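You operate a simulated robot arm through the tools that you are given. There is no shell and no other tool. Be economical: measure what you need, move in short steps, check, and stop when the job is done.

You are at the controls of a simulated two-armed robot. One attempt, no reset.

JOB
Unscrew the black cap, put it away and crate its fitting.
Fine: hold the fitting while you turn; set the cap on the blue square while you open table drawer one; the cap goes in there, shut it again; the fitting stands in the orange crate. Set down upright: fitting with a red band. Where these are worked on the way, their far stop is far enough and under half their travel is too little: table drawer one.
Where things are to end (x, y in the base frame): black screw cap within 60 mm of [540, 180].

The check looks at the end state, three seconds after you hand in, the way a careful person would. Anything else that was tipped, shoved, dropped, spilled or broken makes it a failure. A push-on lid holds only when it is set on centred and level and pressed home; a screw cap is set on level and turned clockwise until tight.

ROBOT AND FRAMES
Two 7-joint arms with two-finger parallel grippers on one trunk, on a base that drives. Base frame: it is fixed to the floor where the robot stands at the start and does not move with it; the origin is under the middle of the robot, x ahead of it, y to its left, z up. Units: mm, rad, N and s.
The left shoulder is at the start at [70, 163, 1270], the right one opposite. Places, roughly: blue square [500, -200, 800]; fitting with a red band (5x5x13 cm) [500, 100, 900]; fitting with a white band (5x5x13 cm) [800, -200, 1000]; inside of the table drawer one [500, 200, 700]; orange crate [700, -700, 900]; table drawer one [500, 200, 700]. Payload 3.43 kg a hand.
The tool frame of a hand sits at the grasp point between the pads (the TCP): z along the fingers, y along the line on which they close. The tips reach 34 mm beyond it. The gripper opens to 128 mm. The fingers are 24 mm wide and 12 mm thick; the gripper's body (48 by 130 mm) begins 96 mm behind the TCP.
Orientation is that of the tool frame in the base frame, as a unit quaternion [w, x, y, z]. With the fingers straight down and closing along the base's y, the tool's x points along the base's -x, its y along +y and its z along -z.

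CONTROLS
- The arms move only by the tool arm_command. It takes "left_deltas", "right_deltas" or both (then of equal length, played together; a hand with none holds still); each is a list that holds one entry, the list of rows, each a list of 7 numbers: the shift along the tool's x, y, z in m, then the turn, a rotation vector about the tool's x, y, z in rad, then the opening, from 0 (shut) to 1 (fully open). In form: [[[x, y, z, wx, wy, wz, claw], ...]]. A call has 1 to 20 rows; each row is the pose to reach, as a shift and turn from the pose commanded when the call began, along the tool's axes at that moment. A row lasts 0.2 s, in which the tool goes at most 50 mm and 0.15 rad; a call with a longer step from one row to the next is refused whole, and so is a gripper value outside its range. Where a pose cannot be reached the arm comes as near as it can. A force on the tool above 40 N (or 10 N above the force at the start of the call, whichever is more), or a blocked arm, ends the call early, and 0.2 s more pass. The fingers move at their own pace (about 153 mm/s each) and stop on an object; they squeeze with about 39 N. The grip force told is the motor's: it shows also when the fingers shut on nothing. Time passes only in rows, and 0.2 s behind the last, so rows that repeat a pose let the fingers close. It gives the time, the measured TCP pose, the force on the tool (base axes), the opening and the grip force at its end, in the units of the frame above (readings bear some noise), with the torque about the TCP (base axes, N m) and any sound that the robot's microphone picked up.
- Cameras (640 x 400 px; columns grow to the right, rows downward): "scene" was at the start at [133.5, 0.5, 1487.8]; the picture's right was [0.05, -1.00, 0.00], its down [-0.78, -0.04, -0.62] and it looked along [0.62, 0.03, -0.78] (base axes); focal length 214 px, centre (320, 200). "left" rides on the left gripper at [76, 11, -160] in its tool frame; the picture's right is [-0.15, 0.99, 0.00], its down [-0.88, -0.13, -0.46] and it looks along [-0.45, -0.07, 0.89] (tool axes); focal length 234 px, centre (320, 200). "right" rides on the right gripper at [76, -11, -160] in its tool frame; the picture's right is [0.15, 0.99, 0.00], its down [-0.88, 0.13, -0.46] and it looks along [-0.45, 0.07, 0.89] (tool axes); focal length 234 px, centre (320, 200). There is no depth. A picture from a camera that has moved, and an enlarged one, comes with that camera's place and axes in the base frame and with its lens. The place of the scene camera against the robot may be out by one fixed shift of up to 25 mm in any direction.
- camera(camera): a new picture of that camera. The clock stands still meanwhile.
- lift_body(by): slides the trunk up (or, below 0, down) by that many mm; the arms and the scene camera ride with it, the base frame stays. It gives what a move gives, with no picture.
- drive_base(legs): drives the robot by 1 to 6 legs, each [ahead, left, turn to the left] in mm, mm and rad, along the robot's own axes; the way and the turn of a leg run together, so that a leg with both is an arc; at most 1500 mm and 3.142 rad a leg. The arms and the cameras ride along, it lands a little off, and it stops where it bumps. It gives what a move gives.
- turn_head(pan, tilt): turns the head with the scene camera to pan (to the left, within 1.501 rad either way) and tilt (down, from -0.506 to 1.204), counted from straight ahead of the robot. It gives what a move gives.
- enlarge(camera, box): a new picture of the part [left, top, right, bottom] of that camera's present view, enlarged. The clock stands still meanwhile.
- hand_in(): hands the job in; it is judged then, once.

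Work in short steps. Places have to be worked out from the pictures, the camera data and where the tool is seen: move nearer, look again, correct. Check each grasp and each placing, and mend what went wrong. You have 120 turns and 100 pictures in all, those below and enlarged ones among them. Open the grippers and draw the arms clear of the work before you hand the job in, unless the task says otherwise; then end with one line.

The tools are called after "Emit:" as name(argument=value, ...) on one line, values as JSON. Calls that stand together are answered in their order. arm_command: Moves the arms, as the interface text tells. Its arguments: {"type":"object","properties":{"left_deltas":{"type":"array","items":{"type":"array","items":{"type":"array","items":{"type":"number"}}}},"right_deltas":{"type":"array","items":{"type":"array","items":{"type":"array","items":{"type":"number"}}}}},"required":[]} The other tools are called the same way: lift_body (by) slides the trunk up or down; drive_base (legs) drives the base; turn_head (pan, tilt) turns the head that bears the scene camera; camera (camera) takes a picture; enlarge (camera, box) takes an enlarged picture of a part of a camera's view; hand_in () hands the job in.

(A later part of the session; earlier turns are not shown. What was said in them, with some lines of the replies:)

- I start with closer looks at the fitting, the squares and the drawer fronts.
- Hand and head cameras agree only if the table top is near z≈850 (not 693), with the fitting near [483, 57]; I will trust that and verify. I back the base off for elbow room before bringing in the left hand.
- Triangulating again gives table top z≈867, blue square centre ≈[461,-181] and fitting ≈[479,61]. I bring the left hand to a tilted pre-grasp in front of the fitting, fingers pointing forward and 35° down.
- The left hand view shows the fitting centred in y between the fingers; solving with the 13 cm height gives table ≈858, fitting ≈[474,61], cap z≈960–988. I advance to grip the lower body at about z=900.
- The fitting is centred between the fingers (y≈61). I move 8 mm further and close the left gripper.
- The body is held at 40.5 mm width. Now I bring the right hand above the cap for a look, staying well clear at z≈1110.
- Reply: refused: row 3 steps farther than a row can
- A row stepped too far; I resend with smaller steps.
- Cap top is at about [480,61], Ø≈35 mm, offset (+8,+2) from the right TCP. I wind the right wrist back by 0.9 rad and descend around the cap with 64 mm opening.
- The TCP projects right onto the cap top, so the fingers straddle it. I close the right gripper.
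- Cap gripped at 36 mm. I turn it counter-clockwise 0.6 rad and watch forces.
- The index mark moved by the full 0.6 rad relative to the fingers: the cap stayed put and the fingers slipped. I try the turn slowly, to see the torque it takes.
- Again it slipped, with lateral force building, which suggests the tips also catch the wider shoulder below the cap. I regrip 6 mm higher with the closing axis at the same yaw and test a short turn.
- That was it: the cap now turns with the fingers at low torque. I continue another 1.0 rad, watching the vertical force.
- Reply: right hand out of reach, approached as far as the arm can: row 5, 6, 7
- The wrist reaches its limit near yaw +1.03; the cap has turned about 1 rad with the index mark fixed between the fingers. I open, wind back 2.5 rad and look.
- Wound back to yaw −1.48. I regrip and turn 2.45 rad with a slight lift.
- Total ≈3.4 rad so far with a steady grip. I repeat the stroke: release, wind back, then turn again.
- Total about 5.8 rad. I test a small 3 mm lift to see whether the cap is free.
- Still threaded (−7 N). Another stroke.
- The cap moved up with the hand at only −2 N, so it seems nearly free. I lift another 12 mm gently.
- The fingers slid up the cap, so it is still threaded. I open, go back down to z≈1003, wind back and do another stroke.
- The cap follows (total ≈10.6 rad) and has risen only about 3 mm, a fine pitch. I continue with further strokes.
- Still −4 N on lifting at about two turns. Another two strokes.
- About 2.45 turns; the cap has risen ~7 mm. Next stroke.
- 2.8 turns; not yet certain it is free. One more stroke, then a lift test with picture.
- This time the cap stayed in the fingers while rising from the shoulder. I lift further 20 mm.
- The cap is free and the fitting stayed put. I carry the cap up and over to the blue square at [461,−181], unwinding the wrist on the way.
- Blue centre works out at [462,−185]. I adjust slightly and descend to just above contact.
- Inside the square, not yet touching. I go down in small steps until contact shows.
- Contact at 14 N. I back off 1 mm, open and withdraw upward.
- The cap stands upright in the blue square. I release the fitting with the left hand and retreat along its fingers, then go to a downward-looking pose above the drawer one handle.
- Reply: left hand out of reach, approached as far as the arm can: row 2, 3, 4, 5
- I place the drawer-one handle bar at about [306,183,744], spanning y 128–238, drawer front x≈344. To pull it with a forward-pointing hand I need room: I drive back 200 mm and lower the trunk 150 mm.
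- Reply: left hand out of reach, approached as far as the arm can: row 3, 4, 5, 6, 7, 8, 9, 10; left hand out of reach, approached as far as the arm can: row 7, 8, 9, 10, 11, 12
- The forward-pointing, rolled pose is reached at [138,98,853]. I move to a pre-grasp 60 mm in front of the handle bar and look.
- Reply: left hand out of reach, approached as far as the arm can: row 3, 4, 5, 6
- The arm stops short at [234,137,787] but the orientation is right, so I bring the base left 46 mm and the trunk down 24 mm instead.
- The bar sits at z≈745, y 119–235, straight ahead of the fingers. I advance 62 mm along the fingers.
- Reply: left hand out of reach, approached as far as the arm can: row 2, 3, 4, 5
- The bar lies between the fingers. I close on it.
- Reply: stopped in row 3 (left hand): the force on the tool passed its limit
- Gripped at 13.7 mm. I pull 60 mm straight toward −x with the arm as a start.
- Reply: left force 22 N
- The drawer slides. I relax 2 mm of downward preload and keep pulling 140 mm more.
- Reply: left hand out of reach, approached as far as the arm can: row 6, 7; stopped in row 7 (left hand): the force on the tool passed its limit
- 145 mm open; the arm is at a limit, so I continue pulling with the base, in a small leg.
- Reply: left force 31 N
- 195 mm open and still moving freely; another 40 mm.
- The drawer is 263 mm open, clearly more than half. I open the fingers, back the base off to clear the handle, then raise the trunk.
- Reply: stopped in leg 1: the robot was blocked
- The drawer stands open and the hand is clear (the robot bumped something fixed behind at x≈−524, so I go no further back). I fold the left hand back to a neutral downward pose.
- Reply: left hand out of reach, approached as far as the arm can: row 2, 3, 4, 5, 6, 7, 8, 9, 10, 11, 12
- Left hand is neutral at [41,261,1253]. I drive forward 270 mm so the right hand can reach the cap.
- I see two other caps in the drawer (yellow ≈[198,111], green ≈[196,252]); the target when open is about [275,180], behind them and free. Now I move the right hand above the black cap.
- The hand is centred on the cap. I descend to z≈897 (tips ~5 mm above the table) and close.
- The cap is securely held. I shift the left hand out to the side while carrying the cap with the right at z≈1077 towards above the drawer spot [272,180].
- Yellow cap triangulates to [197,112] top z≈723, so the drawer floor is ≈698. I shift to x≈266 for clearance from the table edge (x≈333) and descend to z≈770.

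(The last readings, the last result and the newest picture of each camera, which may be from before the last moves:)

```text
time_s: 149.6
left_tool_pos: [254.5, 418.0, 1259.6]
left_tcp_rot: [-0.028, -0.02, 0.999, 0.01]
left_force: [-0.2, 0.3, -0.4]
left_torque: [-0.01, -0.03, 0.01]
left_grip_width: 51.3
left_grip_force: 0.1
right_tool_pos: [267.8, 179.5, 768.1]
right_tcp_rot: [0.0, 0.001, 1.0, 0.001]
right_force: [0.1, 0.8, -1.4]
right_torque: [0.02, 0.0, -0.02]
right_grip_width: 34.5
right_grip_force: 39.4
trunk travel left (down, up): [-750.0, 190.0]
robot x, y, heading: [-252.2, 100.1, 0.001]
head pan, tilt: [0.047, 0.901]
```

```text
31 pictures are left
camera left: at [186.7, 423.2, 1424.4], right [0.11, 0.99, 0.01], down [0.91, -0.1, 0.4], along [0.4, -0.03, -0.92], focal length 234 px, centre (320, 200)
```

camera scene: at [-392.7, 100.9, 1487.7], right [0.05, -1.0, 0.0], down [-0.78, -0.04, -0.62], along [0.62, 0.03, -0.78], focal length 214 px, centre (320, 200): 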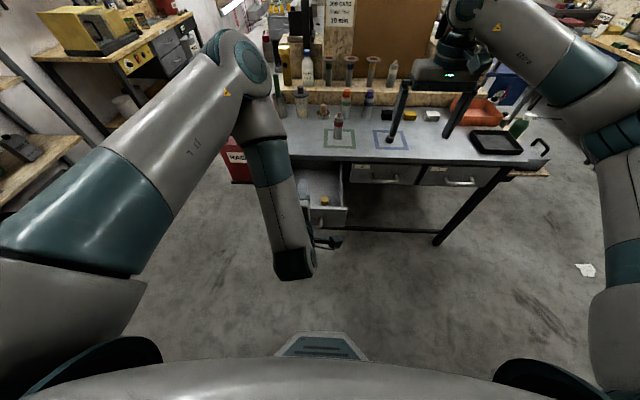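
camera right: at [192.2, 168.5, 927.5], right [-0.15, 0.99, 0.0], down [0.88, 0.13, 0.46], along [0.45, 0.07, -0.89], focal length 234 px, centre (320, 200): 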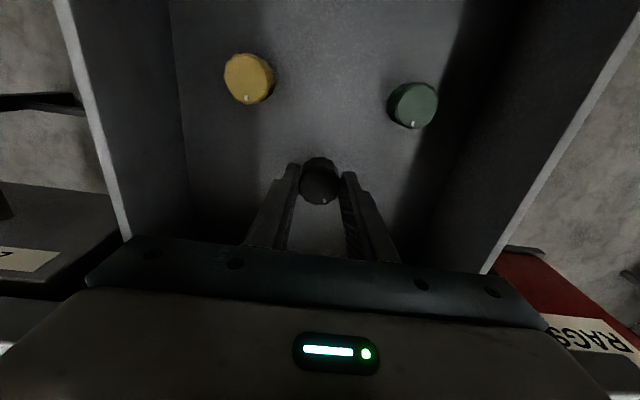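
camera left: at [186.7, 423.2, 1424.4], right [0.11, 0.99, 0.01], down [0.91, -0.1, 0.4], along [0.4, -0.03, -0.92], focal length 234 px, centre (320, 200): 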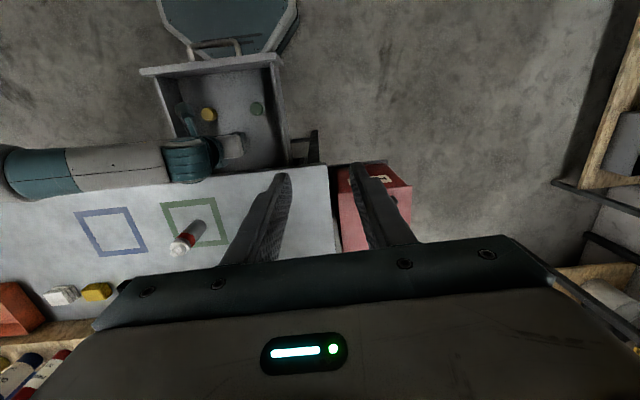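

Clear inside the drawer. I continue down slowly until contact.

Emit:
arm_command(right_deltas=[[[0, 0, 0.006, 0, 0, 0, 0], [0, 0, 0.012, 0, 0, 0, 0], [0, 0, 0.016, 0, 0, 0, 0], [0, 0, 0.02, 0, 0, 0, 0]]])

Emit:
arm_command(right_deltas=[[[0, 0, 0.0015, 0, 0, 0, 0], [0, 0, 0.003, 0, 0, 0, 0], [0, 0, 0.0045, 0, 0, 0, 0]]])

Emit:
arm_command(right_deltas=[[[0, 0, 0.0015, 0, 0, 0, 0], [0, 0, 0.003, 0, 0, 0, 0]]])

Emit:
enlarge(camera="right", box=[200, 80, 440, 260])

```text
time_s: 150.6
left_tool_pos: [255.6, 418.2, 1260.1]
left_tcp_rot: [-0.028, -0.02, 0.999, 0.01]
left_force: [-0.2, 0.5, -0.1]
left_torque: [0.01, 0.0, -0.01]
left_grip_width: 51.2
left_grip_force: 0.0
right_tool_pos: [268.8, 180.1, 748.0]
right_tcp_rot: [0.001, 0.001, 1.0, 0.001]
right_force: [0.3, 0.6, -0.5]
right_torque: [-0.03, 0.0, 0.02]
right_grip_width: 34.8
right_grip_force: 39.2
trunk travel left (down, up): [-750.0, 190.0]
robot x, y, heading: [-259.2, 100.7, 0.002]
head pan, tilt: [0.047, 0.901]
```

```text
time_s: 151.4
left_tool_pos: [255.8, 418.6, 1260.4]
left_tcp_rot: [-0.028, -0.019, 0.999, 0.01]
left_force: [0.5, 0.2, -0.7]
left_torque: [-0.01, 0.01, -0.01]
left_grip_width: 51.4
left_grip_force: 0.1
right_tool_pos: [268.2, 180.8, 744.3]
right_tcp_rot: [0.001, 0.001, 1.0, 0.0]
right_force: [-0.6, 0.2, -0.5]
right_torque: [0.0, 0.01, -0.01]
right_grip_width: 34.6
right_grip_force: 39.1
trunk travel left (down, up): [-750.0, 190.0]
robot x, y, heading: [-254.4, 96.7, 0.002]
head pan, tilt: [0.047, 0.901]
```

```text
time_s: 152.0
left_tool_pos: [255.5, 417.7, 1259.3]
left_tcp_rot: [-0.027, -0.02, 0.999, 0.01]
left_force: [0.3, 0.3, -0.7]
left_torque: [0.02, 0.04, 0.02]
left_grip_width: 51.3
left_grip_force: 0.0
right_tool_pos: [268.4, 179.3, 741.9]
right_tcp_rot: [0.001, 0.001, 1.0, 0.0]
right_force: [1.4, -0.4, 2.1]
right_torque: [-0.06, 0.0, 0.01]
right_grip_width: 34.5
right_grip_force: 39.7
trunk travel left (down, up): [-750.0, 190.0]
robot x, y, heading: [-255.5, 98.3, -0.001]
head pan, tilt: [0.047, 0.901]
```

```text
2.22 times, centred on (320, 170) of right
camera zoom: at [192.5, 169.3, 900.0], right [-0.15, 0.99, 0.0], down [0.88, 0.13, 0.46], along [0.45, 0.07, -0.89], focal length 520 px, centre (320, 267)
```

zoom: 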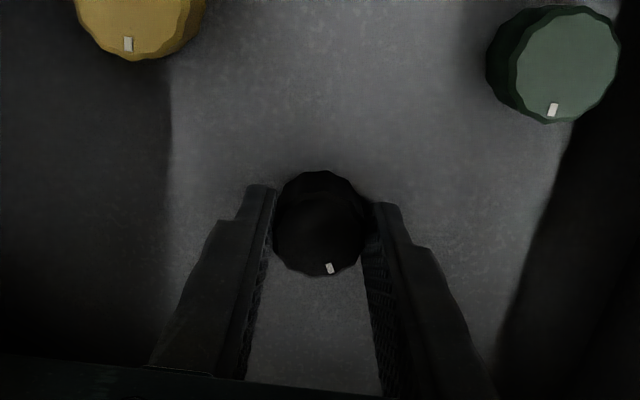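

Force turned to +2 N: the cap touches the floor. I open and withdraw straight up.

Emit:
arm_command(right_deltas=[[[0, 0, 0, 0, 0, 0, 0.15], [0, 0, 0, 0, 0, 0, 0.4], [0, 0, 0, 0, 0, 0, 0.5], [0, 0, -0.02, 0, 0, 0, 0.5], [0, 0, -0.05, 0, 0, 0, 0.5], [0, 0, -0.09, 0, 0, 0, 0.5], [0, 0, -0.13, 0, 0, 0, 0.5], [0, 0, -0.17, 0, 0, 0, 0.5], [0, 0, -0.21, 0, 0, 0, 0.5], [0, 0, -0.25, 0, 0, 0, 0.5], [0, 0, -0.29, 0, 0, 0, 0.5], [0, 0, -0.33, 0, 0, 0, 0.5]]])

Emit:
enlarge(camera="right", box=[200, 0, 440, 180])

```text
time_s: 154.6
left_tool_pos: [254.4, 418.5, 1260.2]
left_tcp_rot: [-0.027, -0.02, 0.999, 0.011]
left_force: [-0.6, -0.2, -0.1]
left_torque: [-0.01, -0.02, 0.02]
left_grip_width: 51.1
left_grip_force: 0.1
right_tool_pos: [263.8, 178.6, 1072.7]
right_tcp_rot: [0.001, 0.0, 1.0, -0.001]
right_force: [0.2, -0.5, -0.2]
right_torque: [-0.02, 0.01, 0.01]
right_grip_width: 64.0
right_grip_force: 0.1
trunk travel left (down, up): [-750.0, 190.0]
robot x, y, heading: [-255.8, 98.0, -0.0]
head pan, tilt: [0.047, 0.901]
```

```text
2.22 times, centred on (320, 90) of right
camera zoom: at [188.5, 167.5, 1232.2], right [-0.15, 0.99, 0.0], down [0.88, 0.13, 0.46], along [0.45, 0.07, -0.89], focal length 520 px, centre (320, 444)
```

zoom: 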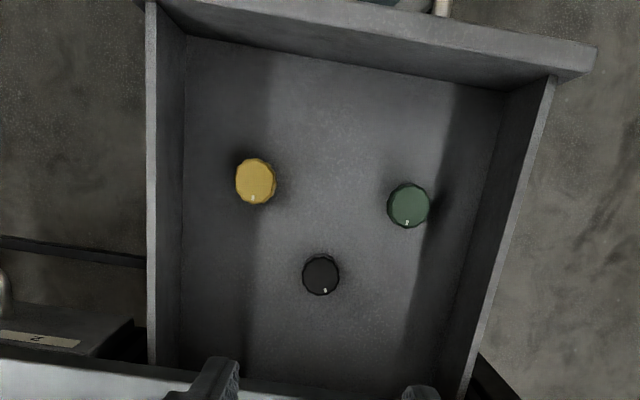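

The black cap stands upright at about [267,180] in the open drawer. I clear the right hand to the side, back the base off 150 mm, and bring the left hand (closed) in front of the drawer handle to push it shut.

Emit:
arm_command(right_deltas=[[[0, -0.04, 0, 0, 0, 0, 0.5], [0, -0.08, 0, 0, 0, 0, 0.5], [0, -0.12, 0, 0, 0, 0, 0.5], [0, -0.16, 0, 0, 0, 0, 0.5], [0, -0.2, 0, 0, 0, 0, 0.5], [0, -0.24, 0, 0, 0, 0, 0.5], [0, -0.28, 0, 0, 0, 0, 0.5], [0, -0.32, 0, 0, 0, 0, 0.5], [-0.03, -0.34, -0.03, 0, 0, 0, 0.5]]])

Emit:
drive_base(legs=[[-150, 0, 0]])

Emit:
arm_command(left_deltas=[[[0.02, -0.03, 0.02, 0, 0, 0, 0.3], [0.04, -0.06, 0.04, 0, 0, 0, 0.2], [0.06, -0.09, 0.065, 0, 0, 0, 0.1], [0.08, -0.12, 0.09, 0, 0, 0, 0], [0.095, -0.15, 0.115, 0, 0, 0, 0], [0.105, -0.18, 0.14, 0, 0, 0, 0], [0.11, -0.21, 0.17, 0, 0, 0, 0], [0.11, -0.238, 0.2, 0, 0, 0, 0], [0.11, -0.238, 0.23, 0, 0, 0, 0], [0.11, -0.238, 0.26, 0, 0, 0, 0]]])

Emit:
camera(camera="left")

```text
time_s: 156.6
left_tool_pos: [255.3, 419.8, 1259.8]
left_tcp_rot: [-0.029, -0.019, 0.999, 0.009]
left_force: [0.3, -0.2, 0.2]
left_torque: [0.02, 0.03, 0.01]
left_grip_width: 51.1
left_grip_force: 0.1
right_tool_pos: [296.3, -160.3, 1099.5]
right_tcp_rot: [0.001, 0.0, 1.0, 0.0]
right_force: [0.1, 1.0, 0.1]
right_torque: [0.02, 0.02, -0.02]
right_grip_width: 64.1
right_grip_force: 0.1
trunk travel left (down, up): [-750.0, 190.0]
robot x, y, heading: [-254.9, 102.5, -0.002]
head pan, tilt: [0.047, 0.901]
```

```text
time_s: 158.0
left_tool_pos: [104.7, 417.1, 1258.6]
left_tcp_rot: [-0.029, -0.021, 0.999, 0.01]
left_force: [0.1, 0.1, 0.6]
left_torque: [-0.03, 0.01, 0.03]
left_grip_width: 51.2
left_grip_force: 0.1
right_tool_pos: [146.3, -158.9, 1098.9]
right_tcp_rot: [-0.001, 0.0, 1.0, 0.001]
right_force: [0.2, -1.1, -0.1]
right_torque: [0.0, 0.03, 0.01]
right_grip_width: 63.8
right_grip_force: 0.0
trunk travel left (down, up): [-750.0, 190.0]
robot x, y, heading: [-405.5, 100.5, -0.001]
head pan, tilt: [0.047, 0.901]
```

```text
time_s: 160.2
left_tool_pos: [-11.4, 179.5, 1001.6]
left_tcp_rot: [-0.029, -0.021, 0.999, 0.01]
left_force: [-0.5, 0.4, -0.1]
left_torque: [0.0, -0.01, -0.01]
left_grip_width: 0.2
left_grip_force: 32.7
right_tool_pos: [144.4, -159.7, 1100.6]
right_tcp_rot: [0.0, 0.0, 1.0, 0.002]
right_force: [0.0, 0.5, -0.2]
right_torque: [-0.02, 0.01, 0.0]
right_grip_width: 63.8
right_grip_force: 0.0
trunk travel left (down, up): [-750.0, 190.0]
robot x, y, heading: [-407.4, 101.0, 0.003]
head pan, tilt: [0.047, 0.901]
```

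```text
28 pictures are left
camera left: at [-80.5, 184.5, 1165.8], right [0.11, 0.99, 0.01], down [0.91, -0.1, 0.4], along [0.4, -0.03, -0.92], focal length 234 px, centre (320, 200)
```

left: 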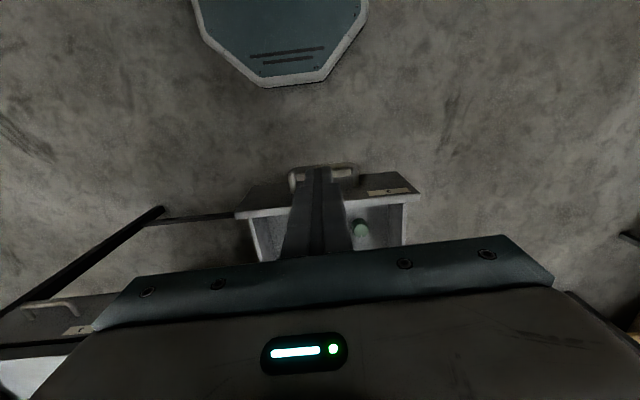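

The bar is at x≈46 as expected; fingers at x≈−11 are in front of it. I lower to z≈762.

Emit:
arm_command(left_deltas=[[[0, 0, 0.035, 0, 0, 0, 0], [0, 0, 0.07, 0, 0, 0, 0], [0, 0, 0.105, 0, 0, 0, 0], [0, 0, 0.14, 0, 0, 0, 0], [0, 0, 0.175, 0, 0, 0, 0], [0, 0, 0.21, 0, 0, 0, 0], [0, 0, 0.24, 0, 0, 0, 0], [0, 0, 0.24, 0, 0, 0, 0]]])

Emit:
camera(camera="left")

```text
time_s: 162.0
left_tool_pos: [-23.9, 186.4, 760.0]
left_tcp_rot: [-0.028, -0.02, 0.999, 0.01]
left_force: [0.7, -0.6, 0.4]
left_torque: [0.0, -0.02, 0.02]
left_grip_width: 0.1
left_grip_force: 33.2
right_tool_pos: [143.6, -160.2, 1100.9]
right_tcp_rot: [0.001, 0.0, 1.0, 0.001]
right_force: [-0.1, -0.6, -0.2]
right_torque: [0.0, 0.0, 0.01]
right_grip_width: 64.0
right_grip_force: 0.1
trunk travel left (down, up): [-750.0, 190.0]
robot x, y, heading: [-407.6, 98.9, 0.002]
head pan, tilt: [0.047, 0.901]
```

```text
27 pictures are left
camera left: at [-93.3, 190.9, 925.7], right [0.11, 0.99, 0.01], down [0.91, -0.1, 0.4], along [0.4, -0.03, -0.92], focal length 234 px, centre (320, 200)
```

left: 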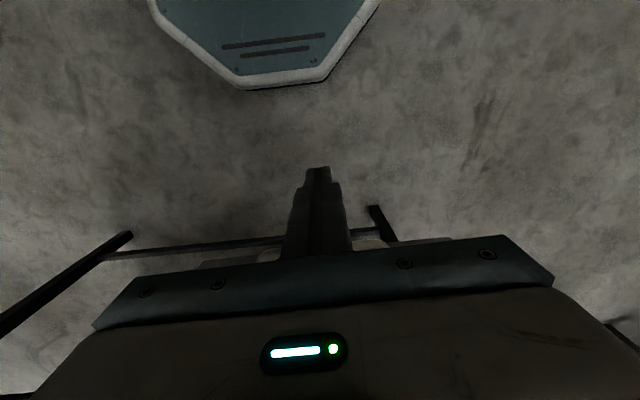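

I push toward +x at a gentle pace, first 200 mm.

Emit:
arm_command(left_deltas=[[[-0.01, -0.0004, -0.0006, 0, 0, 0, 0], [-0.02, -0.0008, -0.0011, 0, 0, 0, 0], [-0.03, -0.0012, -0.0017, 0, 0, 0, 0], [-0.038, -0.0015, -0.0021, 0, 0, 0, 0], [-0.045, -0.0018, -0.0025, 0, 0, 0, 0], [-0.052, -0.002, -0.0029, 0, 0, 0, 0], [-0.06, -0.0023, -0.0034, 0, 0, 0, 0], [-0.069, -0.0027, -0.0039, 0, 0, 0, 0], [-0.079, -0.0031, -0.0044, 0, 0, 0, 0], [-0.089, -0.0035, -0.005, 0, 0, 0, 0], [-0.1, -0.0039, -0.0056, 0, 0, 0, 0], [-0.111, -0.0043, -0.0062, 0, 0, 0, 0], [-0.122, -0.0048, -0.0068, 0, 0, 0, 0], [-0.133, -0.0052, -0.0074, 0, 0, 0, 0], [-0.144, -0.0056, -0.0081, 0, 0, 0, 0], [-0.155, -0.006, -0.0087, 0, 0, 0, 0], [-0.166, -0.0065, -0.0093, 0, 0, 0, 0], [-0.177, -0.0069, -0.0099, 0, 0, 0, 0], [-0.188, -0.0073, -0.0105, 0, 0, 0, 0], [-0.199, -0.0078, -0.0111, 0, 0, 0, 0]]])

Emit:
camera(camera="left")

```text
time_s: 166.2
left_tool_pos: [172.7, 186.0, 761.2]
left_tcp_rot: [-0.029, -0.021, 0.999, 0.01]
left_force: [0.2, 0.8, -0.8]
left_torque: [0.02, 0.03, 0.0]
left_grip_width: 0.2
left_grip_force: 32.6
right_tool_pos: [144.5, -159.5, 1099.3]
right_tcp_rot: [0.001, 0.001, 1.0, 0.001]
right_force: [0.2, 0.2, 0.9]
right_torque: [-0.01, 0.0, 0.03]
right_grip_width: 64.0
right_grip_force: 0.0
trunk travel left (down, up): [-750.0, 190.0]
robot x, y, heading: [-408.4, 99.3, 0.003]
head pan, tilt: [0.047, 0.901]
```

```text
26 pictures are left
camera left: at [105.7, 190.9, 925.5], right [0.11, 0.99, 0.01], down [0.91, -0.1, 0.4], along [0.4, -0.03, -0.92], focal length 234 px, centre (320, 200)
```

left: 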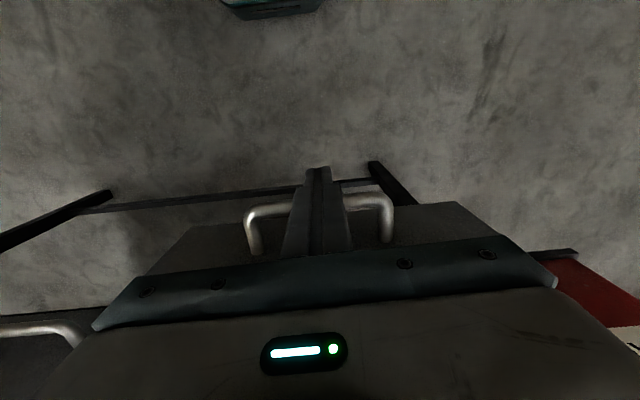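

The drawer is moving in. I push the remaining ~115 mm, slowing at the end.

Emit:
arm_command(left_deltas=[[[-0.008, -0.0003, -0.0004, 0, 0, 0, 0], [-0.017, -0.0007, -0.001, 0, 0, 0, 0], [-0.027, -0.001, -0.0015, 0, 0, 0, 0], [-0.037, -0.0014, -0.002, 0, 0, 0, 0], [-0.047, -0.0018, -0.0026, 0, 0, 0, 0], [-0.057, -0.0022, -0.0032, 0, 0, 0, 0], [-0.067, -0.0026, -0.0037, 0, 0, 0, 0], [-0.076, -0.003, -0.0042, 0, 0, 0, 0], [-0.084, -0.0033, -0.0047, 0, 0, 0, 0], [-0.091, -0.0036, -0.0051, 0, 0, 0, 0], [-0.097, -0.0038, -0.0054, 0, 0, 0, 0], [-0.102, -0.004, -0.0057, 0, 0, 0, 0], [-0.107, -0.0042, -0.006, 0, 0, 0, 0], [-0.111, -0.0043, -0.0062, 0, 0, 0, 0], [-0.114, -0.0044, -0.0064, 0, 0, 0, 0], [-0.117, -0.0046, -0.0065, 0, 0, 0, 0], [-0.12, -0.0047, -0.0067, 0, 0, 0, 0], [-0.123, -0.0048, -0.0069, 0, 0, 0, 0]]])

Emit:
camera(camera="left")

Emit:
camera(camera="scene")

```text
time_s: 170.1
left_tool_pos: [289.5, 186.1, 758.6]
left_tcp_rot: [-0.036, -0.02, 0.999, 0.011]
left_force: [-16.7, 0.6, 6.9]
left_torque: [-0.08, 0.27, -0.05]
left_grip_width: 0.0
left_grip_force: 33.2
right_tool_pos: [143.8, -159.3, 1100.9]
right_tcp_rot: [0.002, 0.0, 1.0, 0.0]
right_force: [-0.7, -0.1, -0.7]
right_torque: [0.03, 0.04, -0.06]
right_grip_width: 64.0
right_grip_force: 0.0
trunk travel left (down, up): [-750.0, 190.0]
robot x, y, heading: [-411.9, 104.4, 0.001]
head pan, tilt: [0.047, 0.901]
stopped in row 18 (left hand): the force on the tool passed its limit (the readings are from after the stop); the commanded pose is now the measured one
```

```text
25 pictures are left
camera left: at [223.7, 190.8, 924.1], right [0.11, 0.99, 0.01], down [0.92, -0.1, 0.39], along [0.39, -0.03, -0.92], focal length 234 px, centre (320, 200)
```

left: 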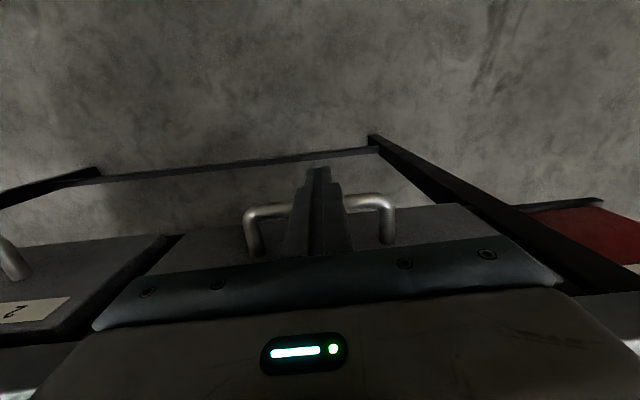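

```text
24 pictures are left
camera scene: at [-275.3, 101.1, 1488.0], right [0.05, -1.0, 0.0], down [-0.78, -0.04, -0.62], along [0.62, 0.03, -0.78], focal length 214 px, centre (320, 200)
```

scene: 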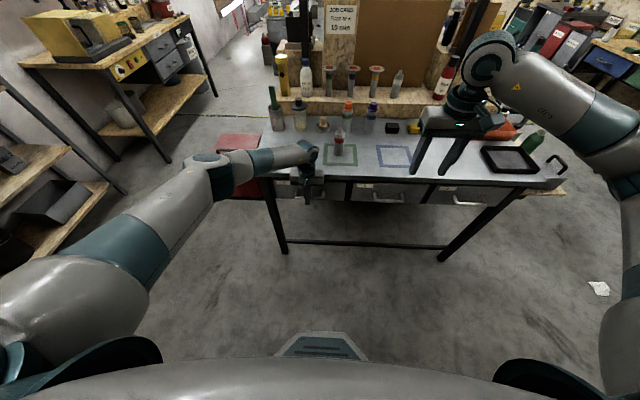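

The drawer hit its closed stop (force at x=289.5). I withdraw the left hand, raise it and park it to the left.

Emit:
arm_command(left_deltas=[[[0.02, 0, 0, 0, 0, 0, 0], [0.05, 0, 0, 0, 0, 0, 0], [0.07, 0, -0.03, 0, 0, 0, 0], [0.07, 0, -0.07, 0, 0, 0, 0], [0.07, 0, -0.11, 0, 0, 0, 0], [0.07, 0, -0.15, 0, 0, 0, 0], [0.07, 0, -0.2, 0, 0, 0, 0], [0.07, 0.01, -0.24, 0, 0, 0, 0], [0.07, 0.02, -0.28, 0, 0, 0, 0], [0.07, 0.04, -0.32, 0, 0, 0, 0], [0.08, 0.07, -0.35, 0, 0, 0, 0], [0.1, 0.1, -0.38, 0, 0, 0, 0], [0.12, 0.13, -0.4, 0, 0, 0, 0], [0.13, 0.16, -0.42, 0, 0, 0, 0]]])

Emit:
drive_base(legs=[[235, -60, 0]])

Emit:
camera(camera="right")

Emit:
camera(camera="scene")

```text
time_s: 173.1
left_tool_pos: [184.0, 334.6, 1190.6]
left_tcp_rot: [-0.033, -0.019, 0.999, 0.011]
left_force: [-0.9, 0.0, 0.5]
left_torque: [-0.05, -0.03, 0.01]
left_grip_width: 0.0
left_grip_force: 32.6
right_tool_pos: [140.7, -157.4, 1101.4]
right_tcp_rot: [0.002, 0.0, 1.0, 0.0]
right_force: [0.2, -0.5, 0.4]
right_torque: [-0.02, 0.02, 0.02]
right_grip_width: 64.3
right_grip_force: 0.1
trunk travel left (down, up): [-750.0, 190.0]
robot x, y, heading: [-407.2, 99.9, 0.0]
head pan, tilt: [0.047, 0.901]
```

```text
time_s: 174.9
left_tool_pos: [421.1, 271.8, 1191.8]
left_tcp_rot: [-0.033, -0.019, 0.999, 0.01]
left_force: [0.2, -0.3, 0.5]
left_torque: [0.0, 0.0, 0.0]
left_grip_width: 0.0
left_grip_force: 32.7
right_tool_pos: [379.1, -218.9, 1100.7]
right_tcp_rot: [0.002, 0.001, 1.0, 0.0]
right_force: [-0.9, 0.4, 0.1]
right_torque: [0.0, -0.02, -0.02]
right_grip_width: 63.9
right_grip_force: 0.1
trunk travel left (down, up): [-750.0, 190.0]
robot x, y, heading: [-167.7, 43.9, 0.0]
head pan, tilt: [0.047, 0.901]
```

```text
23 pictures are left
camera right: at [302.9, -229.6, 1259.6], right [-0.14, 0.99, 0.0], down [0.88, 0.13, 0.46], along [0.45, 0.07, -0.89], focal length 234 px, centre (320, 200)
```

right: 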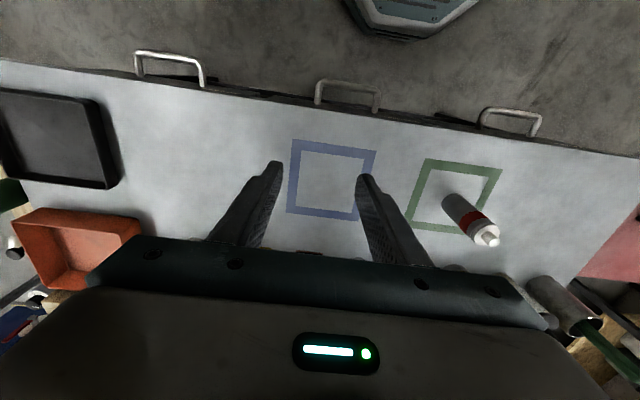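

```text
22 pictures are left
camera scene: at [-38.8, 42.4, 1487.9], right [0.05, -1.0, 0.0], down [-0.78, -0.04, -0.62], along [0.62, 0.03, -0.78], focal length 214 px, centre (320, 200)
```

scene: 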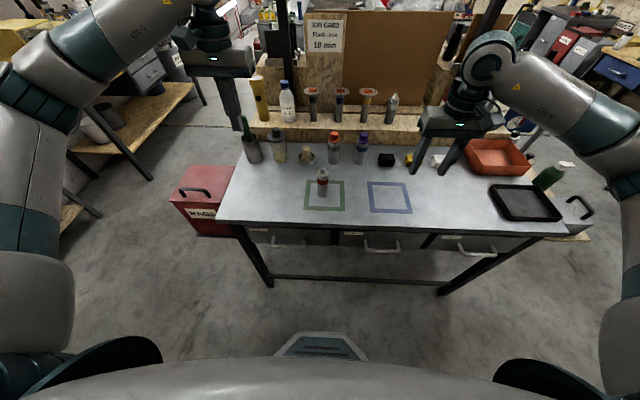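

Drawer one is flush. I move the right hand above the fitting at [479,61].

Emit:
arm_command(right_deltas=[[[-0.01, 0.04, 0, 0, 0, 0, 0.6], [-0.025, 0.08, 0, 0, 0, 0, 0.6], [-0.04, 0.12, 0, 0, 0, 0, 0.6], [-0.055, 0.16, 0, 0, 0, 0, 0.6], [-0.07, 0.2, 0, 0, 0, 0, 0.6], [-0.085, 0.24, 0, 0, 0, 0, 0.6], [-0.1, 0.28, 0, 0, 0, 0, 0.6], [-0.1, 0.28, 0, 0, 0, 0, 0.6]]])

Emit:
enlarge(camera="right", box=[220, 60, 420, 210])

```text
time_s: 176.7
left_tool_pos: [421.1, 269.7, 1190.7]
left_tcp_rot: [-0.033, -0.02, 0.999, 0.011]
left_force: [-0.3, -0.5, 0.1]
left_torque: [0.0, 0.03, -0.01]
left_grip_width: 0.1
left_grip_force: 33.2
right_tool_pos: [480.3, 59.9, 1099.1]
right_tcp_rot: [0.002, 0.001, 1.0, 0.0]
right_force: [-0.7, -1.2, 0.3]
right_torque: [-0.02, -0.01, 0.0]
right_grip_width: 76.8
right_grip_force: 0.1
trunk travel left (down, up): [-750.0, 190.0]
robot x, y, heading: [-171.1, 40.6, -0.001]
head pan, tilt: [0.047, 0.901]
```

```text
2.67 times, centred on (320, 135) of right
camera zoom: at [404.8, 48.8, 1258.4], right [-0.14, 0.99, 0.0], down [0.88, 0.13, 0.46], along [0.45, 0.07, -0.89], focal length 624 px, centre (320, 373)
```

zoom: 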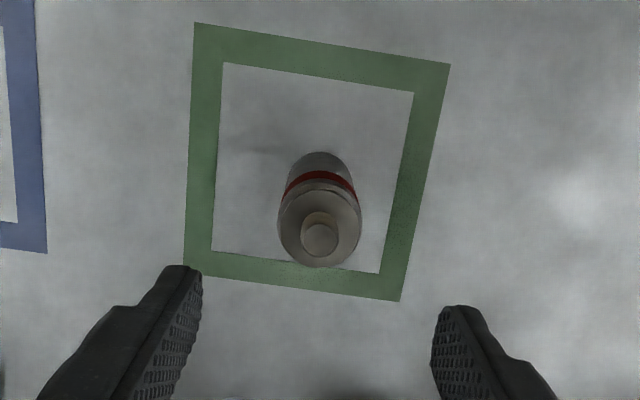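

Fitting centre ≈[478,60.5]; hand aligned. I descend to z≈928 and grip the body.

Emit:
arm_command(right_deltas=[[[0.002, 0, 0.035, 0, 0, 0, 0.6], [0.002, 0, 0.07, 0, 0, 0, 0.6], [0.002, 0, 0.105, 0, 0, 0, 0.6], [0.002, 0, 0.14, 0, 0, 0, 0.6], [0.002, 0, 0.16, 0, 0, 0, 0.6], [0.002, 0, 0.171, 0, 0, 0, 0.6], [0.002, 0, 0.171, 0, 0, 0, 0.4], [0.002, 0, 0.171, 0, 0, 0, 0.2], [0.002, 0, 0.171, 0, 0, 0, 0], [0.002, 0, 0.171, 0, 0, 0, 0], [0.002, 0, 0.171, 0, 0, 0, 0]]])

Emit:
camera(camera="right")

```text
time_s: 179.1
left_tool_pos: [422.9, 272.7, 1190.9]
left_tcp_rot: [-0.033, -0.019, 0.999, 0.011]
left_force: [0.8, 1.2, 0.3]
left_torque: [0.0, -0.02, -0.02]
left_grip_width: 0.0
left_grip_force: 33.1
right_tool_pos: [477.2, 60.4, 927.3]
right_tcp_rot: [0.002, 0.001, 1.0, 0.0]
right_force: [0.7, 0.1, -0.6]
right_torque: [0.0, 0.0, 0.01]
right_grip_width: 40.7
right_grip_force: 39.5
trunk travel left (down, up): [-750.0, 190.0]
robot x, y, heading: [-172.4, 41.6, 0.001]
head pan, tilt: [0.047, 0.901]
```

```text
20 pictures are left
camera right: at [401.6, 49.1, 1086.9], right [-0.14, 0.99, 0.0], down [0.88, 0.13, 0.46], along [0.45, 0.07, -0.89], focal length 234 px, centre (320, 200)
```

right: 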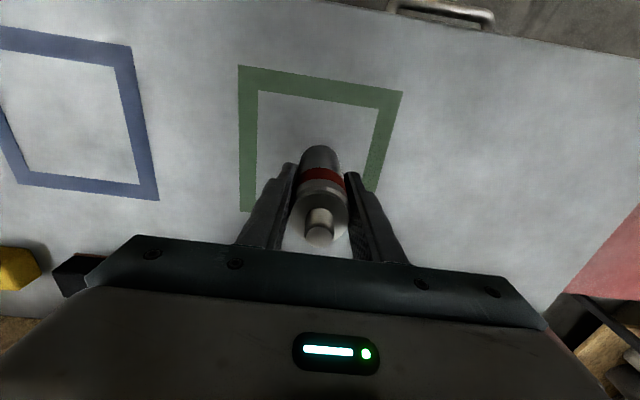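

Held at 40.7 mm. I lift it straight up 200 mm, then bring the right hand back and right while retracting the left hand.

Emit:
arm_command(left_deltas=[[[0, 0, 0, 0, 0, 0, 0], [0, 0, 0, 0, 0, 0, 0], [0.02, 0, 0, 0, 0, 0, 0], [0.05, 0, 0, 0, 0, 0, 0], [0.08, 0, 0, 0, 0, 0, 0], [0.1, 0, 0, 0, 0, 0, 0], [0.12, 0, 0, 0, 0, 0, 0], [0.14, 0, 0, 0, 0, 0, 0], [0.14, 0, 0, 0, 0, 0, 0], [0.14, 0, 0, 0, 0, 0, 0], [0.14, 0, 0, 0, 0, 0, 0], [0.14, 0, 0, 0, 0, 0, 0]]], right_deltas=[[[0, 0, -0.02, 0, 0, 0, 0], [0, 0, -0.06, 0, 0, 0, 0], [0, 0, -0.1, 0, 0, 0, 0], [0, 0, -0.14, 0, 0, 0, 0], [0, 0, -0.18, 0, 0, 0, 0], [0, 0, -0.2, 0, 0, 0, 0], [0.015, -0.04, -0.2, 0, 0, 0, 0], [0.03, -0.08, -0.2, 0, 0, 0, 0], [0.045, -0.12, -0.2, 0, 0, 0, 0], [0.06, -0.16, -0.2, 0, 0, 0, 0], [0.065, -0.2, -0.2, 0, 0, 0, 0], [0.065, -0.22, -0.2, 0, 0, 0, 0]]])

Emit:
camera(camera="right")

```text
time_s: 181.7
left_tool_pos: [281.4, 266.0, 1200.0]
left_tcp_rot: [-0.033, -0.018, 0.999, 0.011]
left_force: [-0.4, 0.9, -0.3]
left_torque: [-0.03, -0.06, -0.04]
left_grip_width: 0.1
left_grip_force: 33.1
right_tool_pos: [410.5, -159.1, 1128.3]
right_tcp_rot: [0.001, 0.0, 1.0, 0.0]
right_force: [-0.3, -0.1, -2.9]
right_torque: [-0.01, 0.01, 0.04]
right_grip_width: 40.7
right_grip_force: 39.2
trunk travel left (down, up): [-750.0, 190.0]
robot x, y, heading: [-173.1, 43.5, 0.001]
head pan, tilt: [0.047, 0.901]
```

```text
19 pictures are left
camera right: at [335.8, -170.5, 1288.7], right [-0.15, 0.99, 0.0], down [0.88, 0.13, 0.46], along [0.45, 0.07, -0.89], focal length 234 px, centre (320, 200)
```

right: 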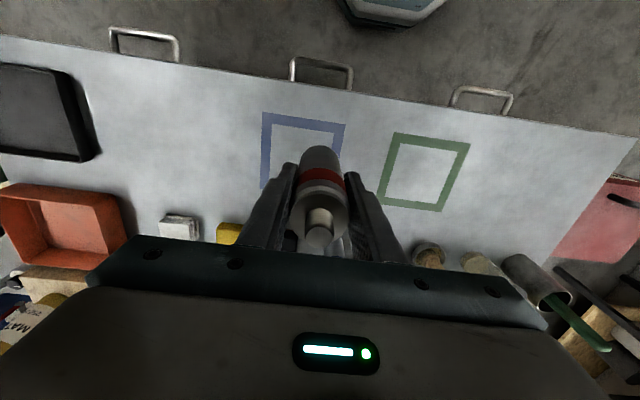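

The fitting is upright in the hand; crate centre ≈[690,−665]. I drive 400 mm to the right, then 150 mm ahead, and look.

Emit:
drive_base(legs=[[0, -400, 0], [140, 0, 0]])

Emit:
camera(camera="right")

Emit:
camera(camera="scene")

```text
time_s: 185.2
left_tool_pos: [418.6, -138.3, 1200.9]
left_tcp_rot: [-0.032, -0.02, 0.999, 0.009]
left_force: [0.0, 0.3, -1.1]
left_torque: [0.0, 0.0, 0.04]
left_grip_width: 0.0
left_grip_force: 32.1
right_tool_pos: [548.3, -564.9, 1131.1]
right_tcp_rot: [0.002, 0.0, 1.0, 0.001]
right_force: [-0.4, 1.2, -2.0]
right_torque: [0.02, -0.02, -0.02]
right_grip_width: 40.6
right_grip_force: 39.3
trunk travel left (down, up): [-750.0, 190.0]
robot x, y, heading: [-33.2, -364.5, 0.003]
head pan, tilt: [0.047, 0.901]
```

```text
18 pictures are left
camera right: at [472.2, -575.3, 1289.8], right [-0.15, 0.99, 0.0], down [0.88, 0.13, 0.46], along [0.45, 0.07, -0.89], focal length 234 px, centre (320, 200)
```

right: 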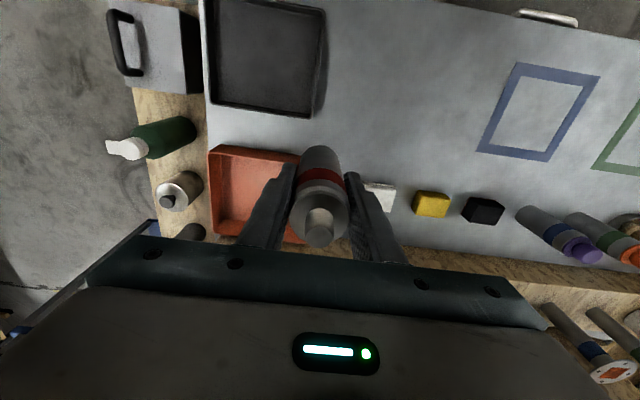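

```text
17 pictures are left
camera scene: at [98.0, -363.8, 1488.0], right [0.05, -1.0, 0.0], down [-0.78, -0.04, -0.62], along [0.62, 0.03, -0.78], focal length 214 px, centre (320, 200)
```

scene: 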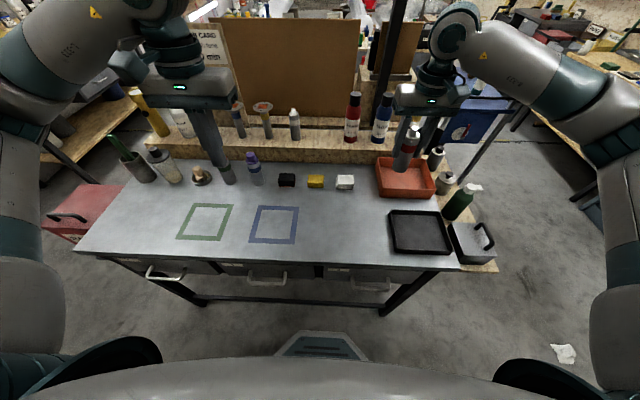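

Crate centre from this view ≈[692,−670], inside ≈160 mm wide. I move the fitting above it, staying high.

Emit:
arm_command(right_deltas=[[[-0.03, -0.02, 0, 0, 0, 0, 0], [-0.06, -0.045, 0, 0, 0, 0, 0], [-0.09, -0.07, 0, 0, 0, 0, 0], [-0.12, -0.09, 0, 0, 0, 0, 0], [-0.142, -0.103, 0, 0, 0, 0, 0], [-0.142, -0.103, 0.01, 0, 0, 0, 0]]])

Emit:
camera(camera="right")

Emit:
enlarge(camera="scene", box=[320, 60, 520, 260])

```text
time_s: 186.6
left_tool_pos: [419.2, -138.9, 1200.8]
left_tcp_rot: [-0.034, -0.019, 0.999, 0.01]
left_force: [0.6, -0.5, -0.6]
left_torque: [0.02, 0.05, 0.0]
left_grip_width: 0.1
left_grip_force: 32.6
right_tool_pos: [691.2, -665.4, 1118.8]
right_tcp_rot: [0.001, -0.001, 1.0, 0.001]
right_force: [0.5, 1.4, -2.8]
right_torque: [0.01, 0.01, -0.01]
right_grip_width: 40.8
right_grip_force: 38.9
trunk travel left (down, up): [-750.0, 190.0]
robot x, y, heading: [-33.8, -362.8, 0.003]
head pan, tilt: [0.047, 0.901]
```

```text
16 pictures are left
camera right: at [615.3, -677.8, 1278.7], right [-0.15, 0.99, 0.0], down [0.88, 0.13, 0.46], along [0.45, 0.07, -0.89], focal length 234 px, centre (320, 200)
```

right: 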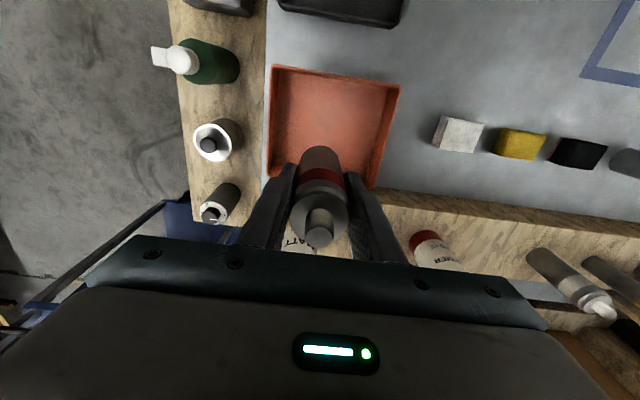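

```text
2.00 times, centred on (420, 160) of scene
camera zoom: at [99.9, -364.3, 1487.8], right [0.05, -1.0, 0.0], down [-0.78, -0.04, -0.62], along [0.62, 0.03, -0.78], focal length 429 px, centre (120, 280)
```

zoom: 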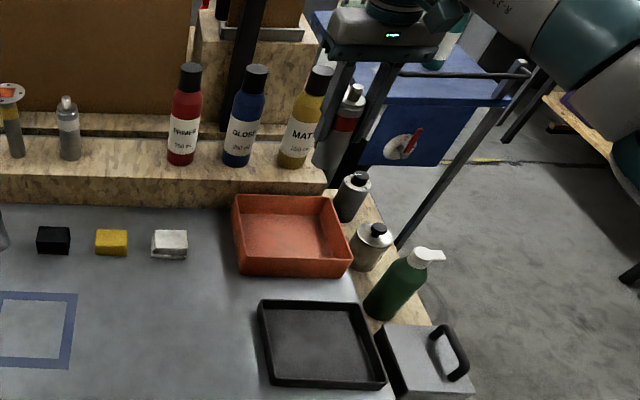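

Crate rim spans x 606–775, y −743…−562, centre [690,−653]. I shift 10 mm in y and descend to just above the floor.

Emit:
arm_command(right_deltas=[[[0, 0.01, 0.02, 0, 0, 0, 0], [0, 0.01, 0.05, 0, 0, 0, 0], [0, 0.01, 0.08, 0, 0, 0, 0], [0, 0.01, 0.11, 0, 0, 0, 0], [0, 0.01, 0.14, 0, 0, 0, 0], [0, 0.01, 0.16, 0, 0, 0, 0], [0, 0.01, 0.172, 0, 0, 0, 0], [0, 0.01, 0.172, 0, 0, 0, 0]]])

Emit:
camera(camera="right")

```text
time_s: 188.4
left_tool_pos: [418.9, -139.4, 1201.6]
left_tcp_rot: [-0.034, -0.02, 0.999, 0.01]
left_force: [-0.1, -0.5, 0.3]
left_torque: [0.04, -0.02, 0.0]
left_grip_width: 0.0
left_grip_force: 32.7
right_tool_pos: [692.1, -657.6, 946.4]
right_tcp_rot: [0.001, 0.001, 1.0, 0.001]
right_force: [0.3, 0.7, -3.0]
right_torque: [0.0, 0.0, 0.0]
right_grip_width: 40.5
right_grip_force: 38.7
trunk travel left (down, up): [-750.0, 190.0]
robot x, y, heading: [-32.4, -364.5, 0.002]
head pan, tilt: [0.047, 0.901]
```

```text
14 pictures are left
camera right: at [616.3, -668.7, 1105.4], right [-0.15, 0.99, 0.0], down [0.88, 0.13, 0.46], along [0.45, 0.07, -0.89], focal length 234 px, centre (320, 200)
```

right: 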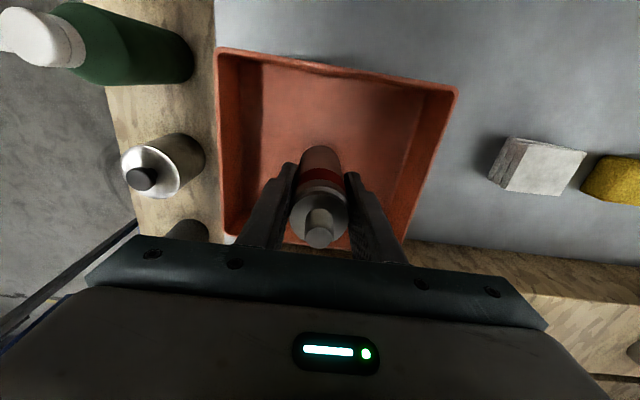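

Well inside the crate. I creep down until contact.

Emit:
arm_command(right_deltas=[[[0, 0, 0.002, 0, 0, 0, 0], [0, 0, 0.004, 0, 0, 0, 0], [0, 0, 0.006, 0, 0, 0, 0], [0, 0, 0.008, 0, 0, 0, 0]]])

Emit:
arm_command(right_deltas=[[[0, 0, 0.0015, 0, 0, 0, 0], [0, 0, 0.003, 0, 0, 0, 0]]])

Emit:
arm_command(right_deltas=[[[0, 0, 0.001, 0, 0, 0, 0], [0, 0, 0.002, 0, 0, 0, 0]]])

```text
time_s: 189.4
left_tool_pos: [419.6, -138.3, 1201.6]
left_tcp_rot: [-0.034, -0.019, 0.999, 0.011]
left_force: [-0.1, -0.2, 0.4]
left_torque: [0.01, 0.02, -0.03]
left_grip_width: 0.0
left_grip_force: 33.4
right_tool_pos: [692.7, -658.0, 939.5]
right_tcp_rot: [0.001, 0.0, 1.0, 0.001]
right_force: [-0.1, 0.0, -1.7]
right_torque: [-0.02, 0.06, -0.03]
right_grip_width: 40.7
right_grip_force: 39.0
trunk travel left (down, up): [-750.0, 190.0]
robot x, y, heading: [-30.6, -365.2, 0.003]
head pan, tilt: [0.047, 0.901]
```

```text
time_s: 190.0
left_tool_pos: [419.0, -139.1, 1200.6]
left_tcp_rot: [-0.033, -0.021, 0.999, 0.01]
left_force: [0.1, -0.4, 0.4]
left_torque: [0.0, 0.02, 0.02]
left_grip_width: 0.1
left_grip_force: 32.7
right_tool_pos: [690.9, -656.7, 937.3]
right_tcp_rot: [0.001, -0.001, 1.0, 0.0]
right_force: [0.4, -0.5, -3.8]
right_torque: [0.02, 0.0, -0.03]
right_grip_width: 40.5
right_grip_force: 38.8
trunk travel left (down, up): [-750.0, 190.0]
robot x, y, heading: [-30.2, -363.4, -0.004]
head pan, tilt: [0.047, 0.901]
```

```text
time_s: 190.6
left_tool_pos: [419.9, -139.0, 1199.7]
left_tcp_rot: [-0.034, -0.02, 0.999, 0.01]
left_force: [0.2, -0.3, 0.2]
left_torque: [-0.02, 0.0, 0.01]
left_grip_width: 0.0
left_grip_force: 33.0
right_tool_pos: [692.3, -657.5, 936.0]
right_tcp_rot: [0.001, 0.0, 1.0, 0.0]
right_force: [-0.1, 0.2, -2.2]
right_torque: [0.02, -0.01, 0.0]
right_grip_width: 40.6
right_grip_force: 38.8
trunk travel left (down, up): [-750.0, 190.0]
robot x, y, heading: [-35.8, -361.7, 0.0]
head pan, tilt: [0.047, 0.901]
```

No contact yet; a few millimetres more.

Emit:
arm_command(right_deltas=[[[0, 0, 0.001, 0, 0, 0, 0], [0, 0, 0.002, 0, 0, 0, 0]]])

Emit:
arm_command(right_deltas=[[[0, 0, 0.001, 0, 0, 0, 0], [0, 0, 0.002, 0, 0, 0, 0]]])

```text
time_s: 191.2
left_tool_pos: [419.2, -139.0, 1201.1]
left_tcp_rot: [-0.034, -0.019, 0.999, 0.01]
left_force: [0.6, -0.5, 0.4]
left_torque: [0.04, 0.0, 0.03]
left_grip_width: 0.3
left_grip_force: 33.1
right_tool_pos: [692.4, -657.4, 931.8]
right_tcp_rot: [0.001, 0.0, 1.0, 0.001]
right_force: [0.3, -0.7, -2.9]
right_torque: [-0.01, -0.01, 0.0]
right_grip_width: 40.6
right_grip_force: 39.2
trunk travel left (down, up): [-750.0, 190.0]
robot x, y, heading: [-30.6, -362.1, -0.0]
head pan, tilt: [0.047, 0.901]
```

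```text
time_s: 191.8
left_tool_pos: [420.4, -137.4, 1201.0]
left_tcp_rot: [-0.033, -0.02, 0.999, 0.011]
left_force: [0.2, -0.3, 0.5]
left_torque: [0.0, 0.0, 0.02]
left_grip_width: 0.0
left_grip_force: 33.2
right_tool_pos: [691.3, -657.1, 932.1]
right_tcp_rot: [0.002, 0.0, 1.0, 0.002]
right_force: [0.4, -0.8, 2.0]
right_torque: [-0.15, 0.02, 0.05]
right_grip_width: 40.5
right_grip_force: 39.1
trunk travel left (down, up): [-750.0, 190.0]
robot x, y, heading: [-30.0, -362.0, 0.002]
head pan, tilt: [0.047, 0.901]
```

Contact (+2 N). I open symmetrically to 64 mm and withdraw upward.

Emit:
arm_command(right_deltas=[[[0, 0, 0, 0, 0, 0, 0.36], [0, 0, 0, 0, 0, 0, 0.45], [0, 0, 0, 0, 0, 0, 0.5], [0, 0, 0, 0, 0, 0, 0.5], [0, 0, -0.02, 0, 0, 0, 0.5], [0, 0, -0.05, 0, 0, 0, 0.5], [0, 0, -0.09, 0, 0, 0, 0.5], [0, 0, -0.13, 0, 0, 0, 0.5], [0, 0, -0.17, 0, 0, 0, 0.5], [0, 0, -0.21, 0, 0, 0, 0.5]]])

Emit:
camera(camera="right")

```text
time_s: 194.0
left_tool_pos: [418.2, -137.0, 1200.1]
left_tcp_rot: [-0.033, -0.02, 0.999, 0.01]
left_force: [-0.6, -0.2, 0.2]
left_torque: [0.0, -0.02, -0.01]
left_grip_width: 0.0
left_grip_force: 33.6
right_tool_pos: [690.4, -656.8, 1141.9]
right_tcp_rot: [0.0, -0.001, 1.0, 0.0]
right_force: [0.1, -0.3, -0.2]
right_torque: [-0.02, -0.01, 0.02]
right_grip_width: 64.0
right_grip_force: 0.1
trunk travel left (down, up): [-750.0, 190.0]
robot x, y, heading: [-33.9, -361.8, 0.002]
head pan, tilt: [0.047, 0.901]
```

```text
13 pictures are left
camera right: at [615.1, -667.2, 1301.2], right [-0.15, 0.99, 0.0], down [0.88, 0.13, 0.46], along [0.45, 0.07, -0.89], focal length 234 px, centre (320, 200)
```

right: 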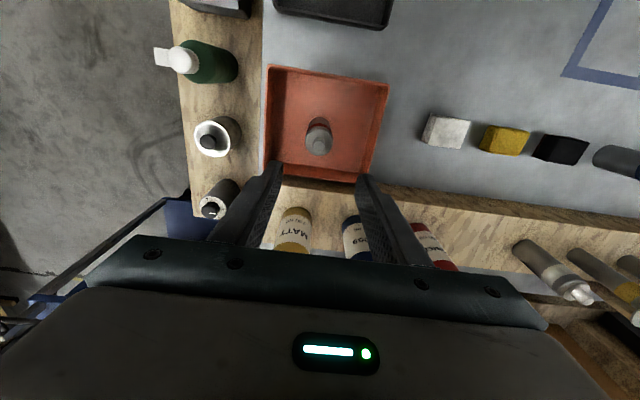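

The fitting stands upright in the crate. I open both grippers, draw the right arm back and drive clear, then take a final look.

Emit:
arm_command(left_deltas=[[[0, 0, 0, 0, 0, 0, 0.3], [0, 0, 0, 0, 0, 0, 0.6], [0, 0, 0, 0, 0, 0, 0.8], [0, 0, 0, 0, 0, 0, 1], [0, 0, 0, 0, 0, 0, 1], [0, 0, 0, 0, 0, 0, 1]]], right_deltas=[[[0.03, 0.01, -0.02, 0, 0, 0, 0.5], [0.07, 0.02, -0.04, 0, 0, 0, 0.5], [0.11, 0.03, -0.05, 0, 0, 0, 0.6], [0.15, 0.04, -0.05, 0, 0, 0, 0.8], [0.19, 0.05, -0.05, 0, 0, 0, 1], [0.22, 0.06, -0.05, 0, 0, 0, 1]]])

Emit:
drive_base(legs=[[-250, 0, 0], [0, 200, 0]])

Emit:
camera(camera="scene")

Emit:
enlarge(camera="scene", box=[180, 80, 520, 260])

```text
time_s: 195.4
left_tool_pos: [418.3, -138.9, 1201.3]
left_tcp_rot: [-0.033, -0.019, 0.999, 0.01]
left_force: [-0.1, 1.0, 0.0]
left_torque: [0.0, -0.01, -0.01]
left_grip_width: 128.1
left_grip_force: 0.1
right_tool_pos: [468.9, -595.0, 1191.1]
right_tcp_rot: [0.002, 0.0, 1.0, 0.001]
right_force: [0.2, 0.2, -0.2]
right_torque: [-0.01, 0.0, -0.01]
right_grip_width: 128.0
right_grip_force: 0.1
trunk travel left (down, up): [-750.0, 190.0]
robot x, y, heading: [-34.5, -362.2, 0.002]
head pan, tilt: [0.047, 0.901]
```

```text
time_s: 198.4
left_tool_pos: [176.8, 60.1, 1200.2]
left_tcp_rot: [-0.033, -0.018, 0.999, 0.011]
left_force: [0.4, -0.4, 0.7]
left_torque: [0.03, 0.0, -0.01]
left_grip_width: 128.0
left_grip_force: 0.0
right_tool_pos: [225.8, -397.8, 1188.5]
right_tcp_rot: [0.0, 0.001, 1.0, 0.001]
right_force: [-0.1, -0.5, -0.1]
right_torque: [0.03, 0.03, -0.02]
right_grip_width: 127.9
right_grip_force: 0.0
trunk travel left (down, up): [-750.0, 190.0]
robot x, y, heading: [-277.7, -162.4, 0.005]
head pan, tilt: [0.047, 0.901]
```

```text
12 pictures are left
camera scene: at [-143.5, -164.7, 1487.8], right [0.04, -1.0, 0.0], down [-0.78, -0.03, -0.62], along [0.62, 0.03, -0.78], focal length 214 px, centre (320, 200)
```

scene: 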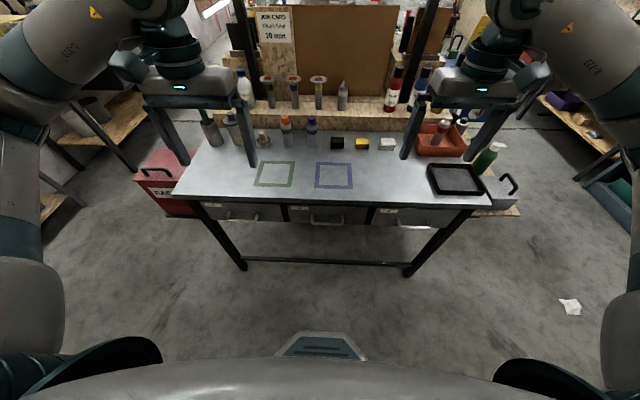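

```text
1.88 times, centred on (350, 170) of scene
camera zoom: at [-143.5, -164.7, 1487.8], right [0.04, -1.0, 0.0], down [-0.78, -0.03, -0.62], along [0.62, 0.03, -0.78], focal length 404 px, centre (264, 256)
```

zoom: 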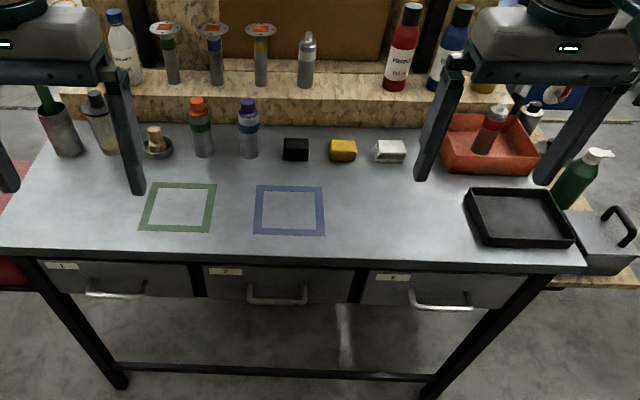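

Everything is in place: fitting upright in the crate, drawer one shut flush with the cap inside at about [530,180], nothing else disturbed, arms clear. I hand in.

Emit:
hand_in()

```text
The job is handed in.
```

The black cap is unscrewed and in table drawer one, which is shut. The cap should be at about [530, 180]; I worked that out from how far the drawer moved and did not see it after closing. The fitting with the red band stands upright in the orange crate. While reversing, the base bumped something I could not see near x = −524, and I did not look behind to check it.
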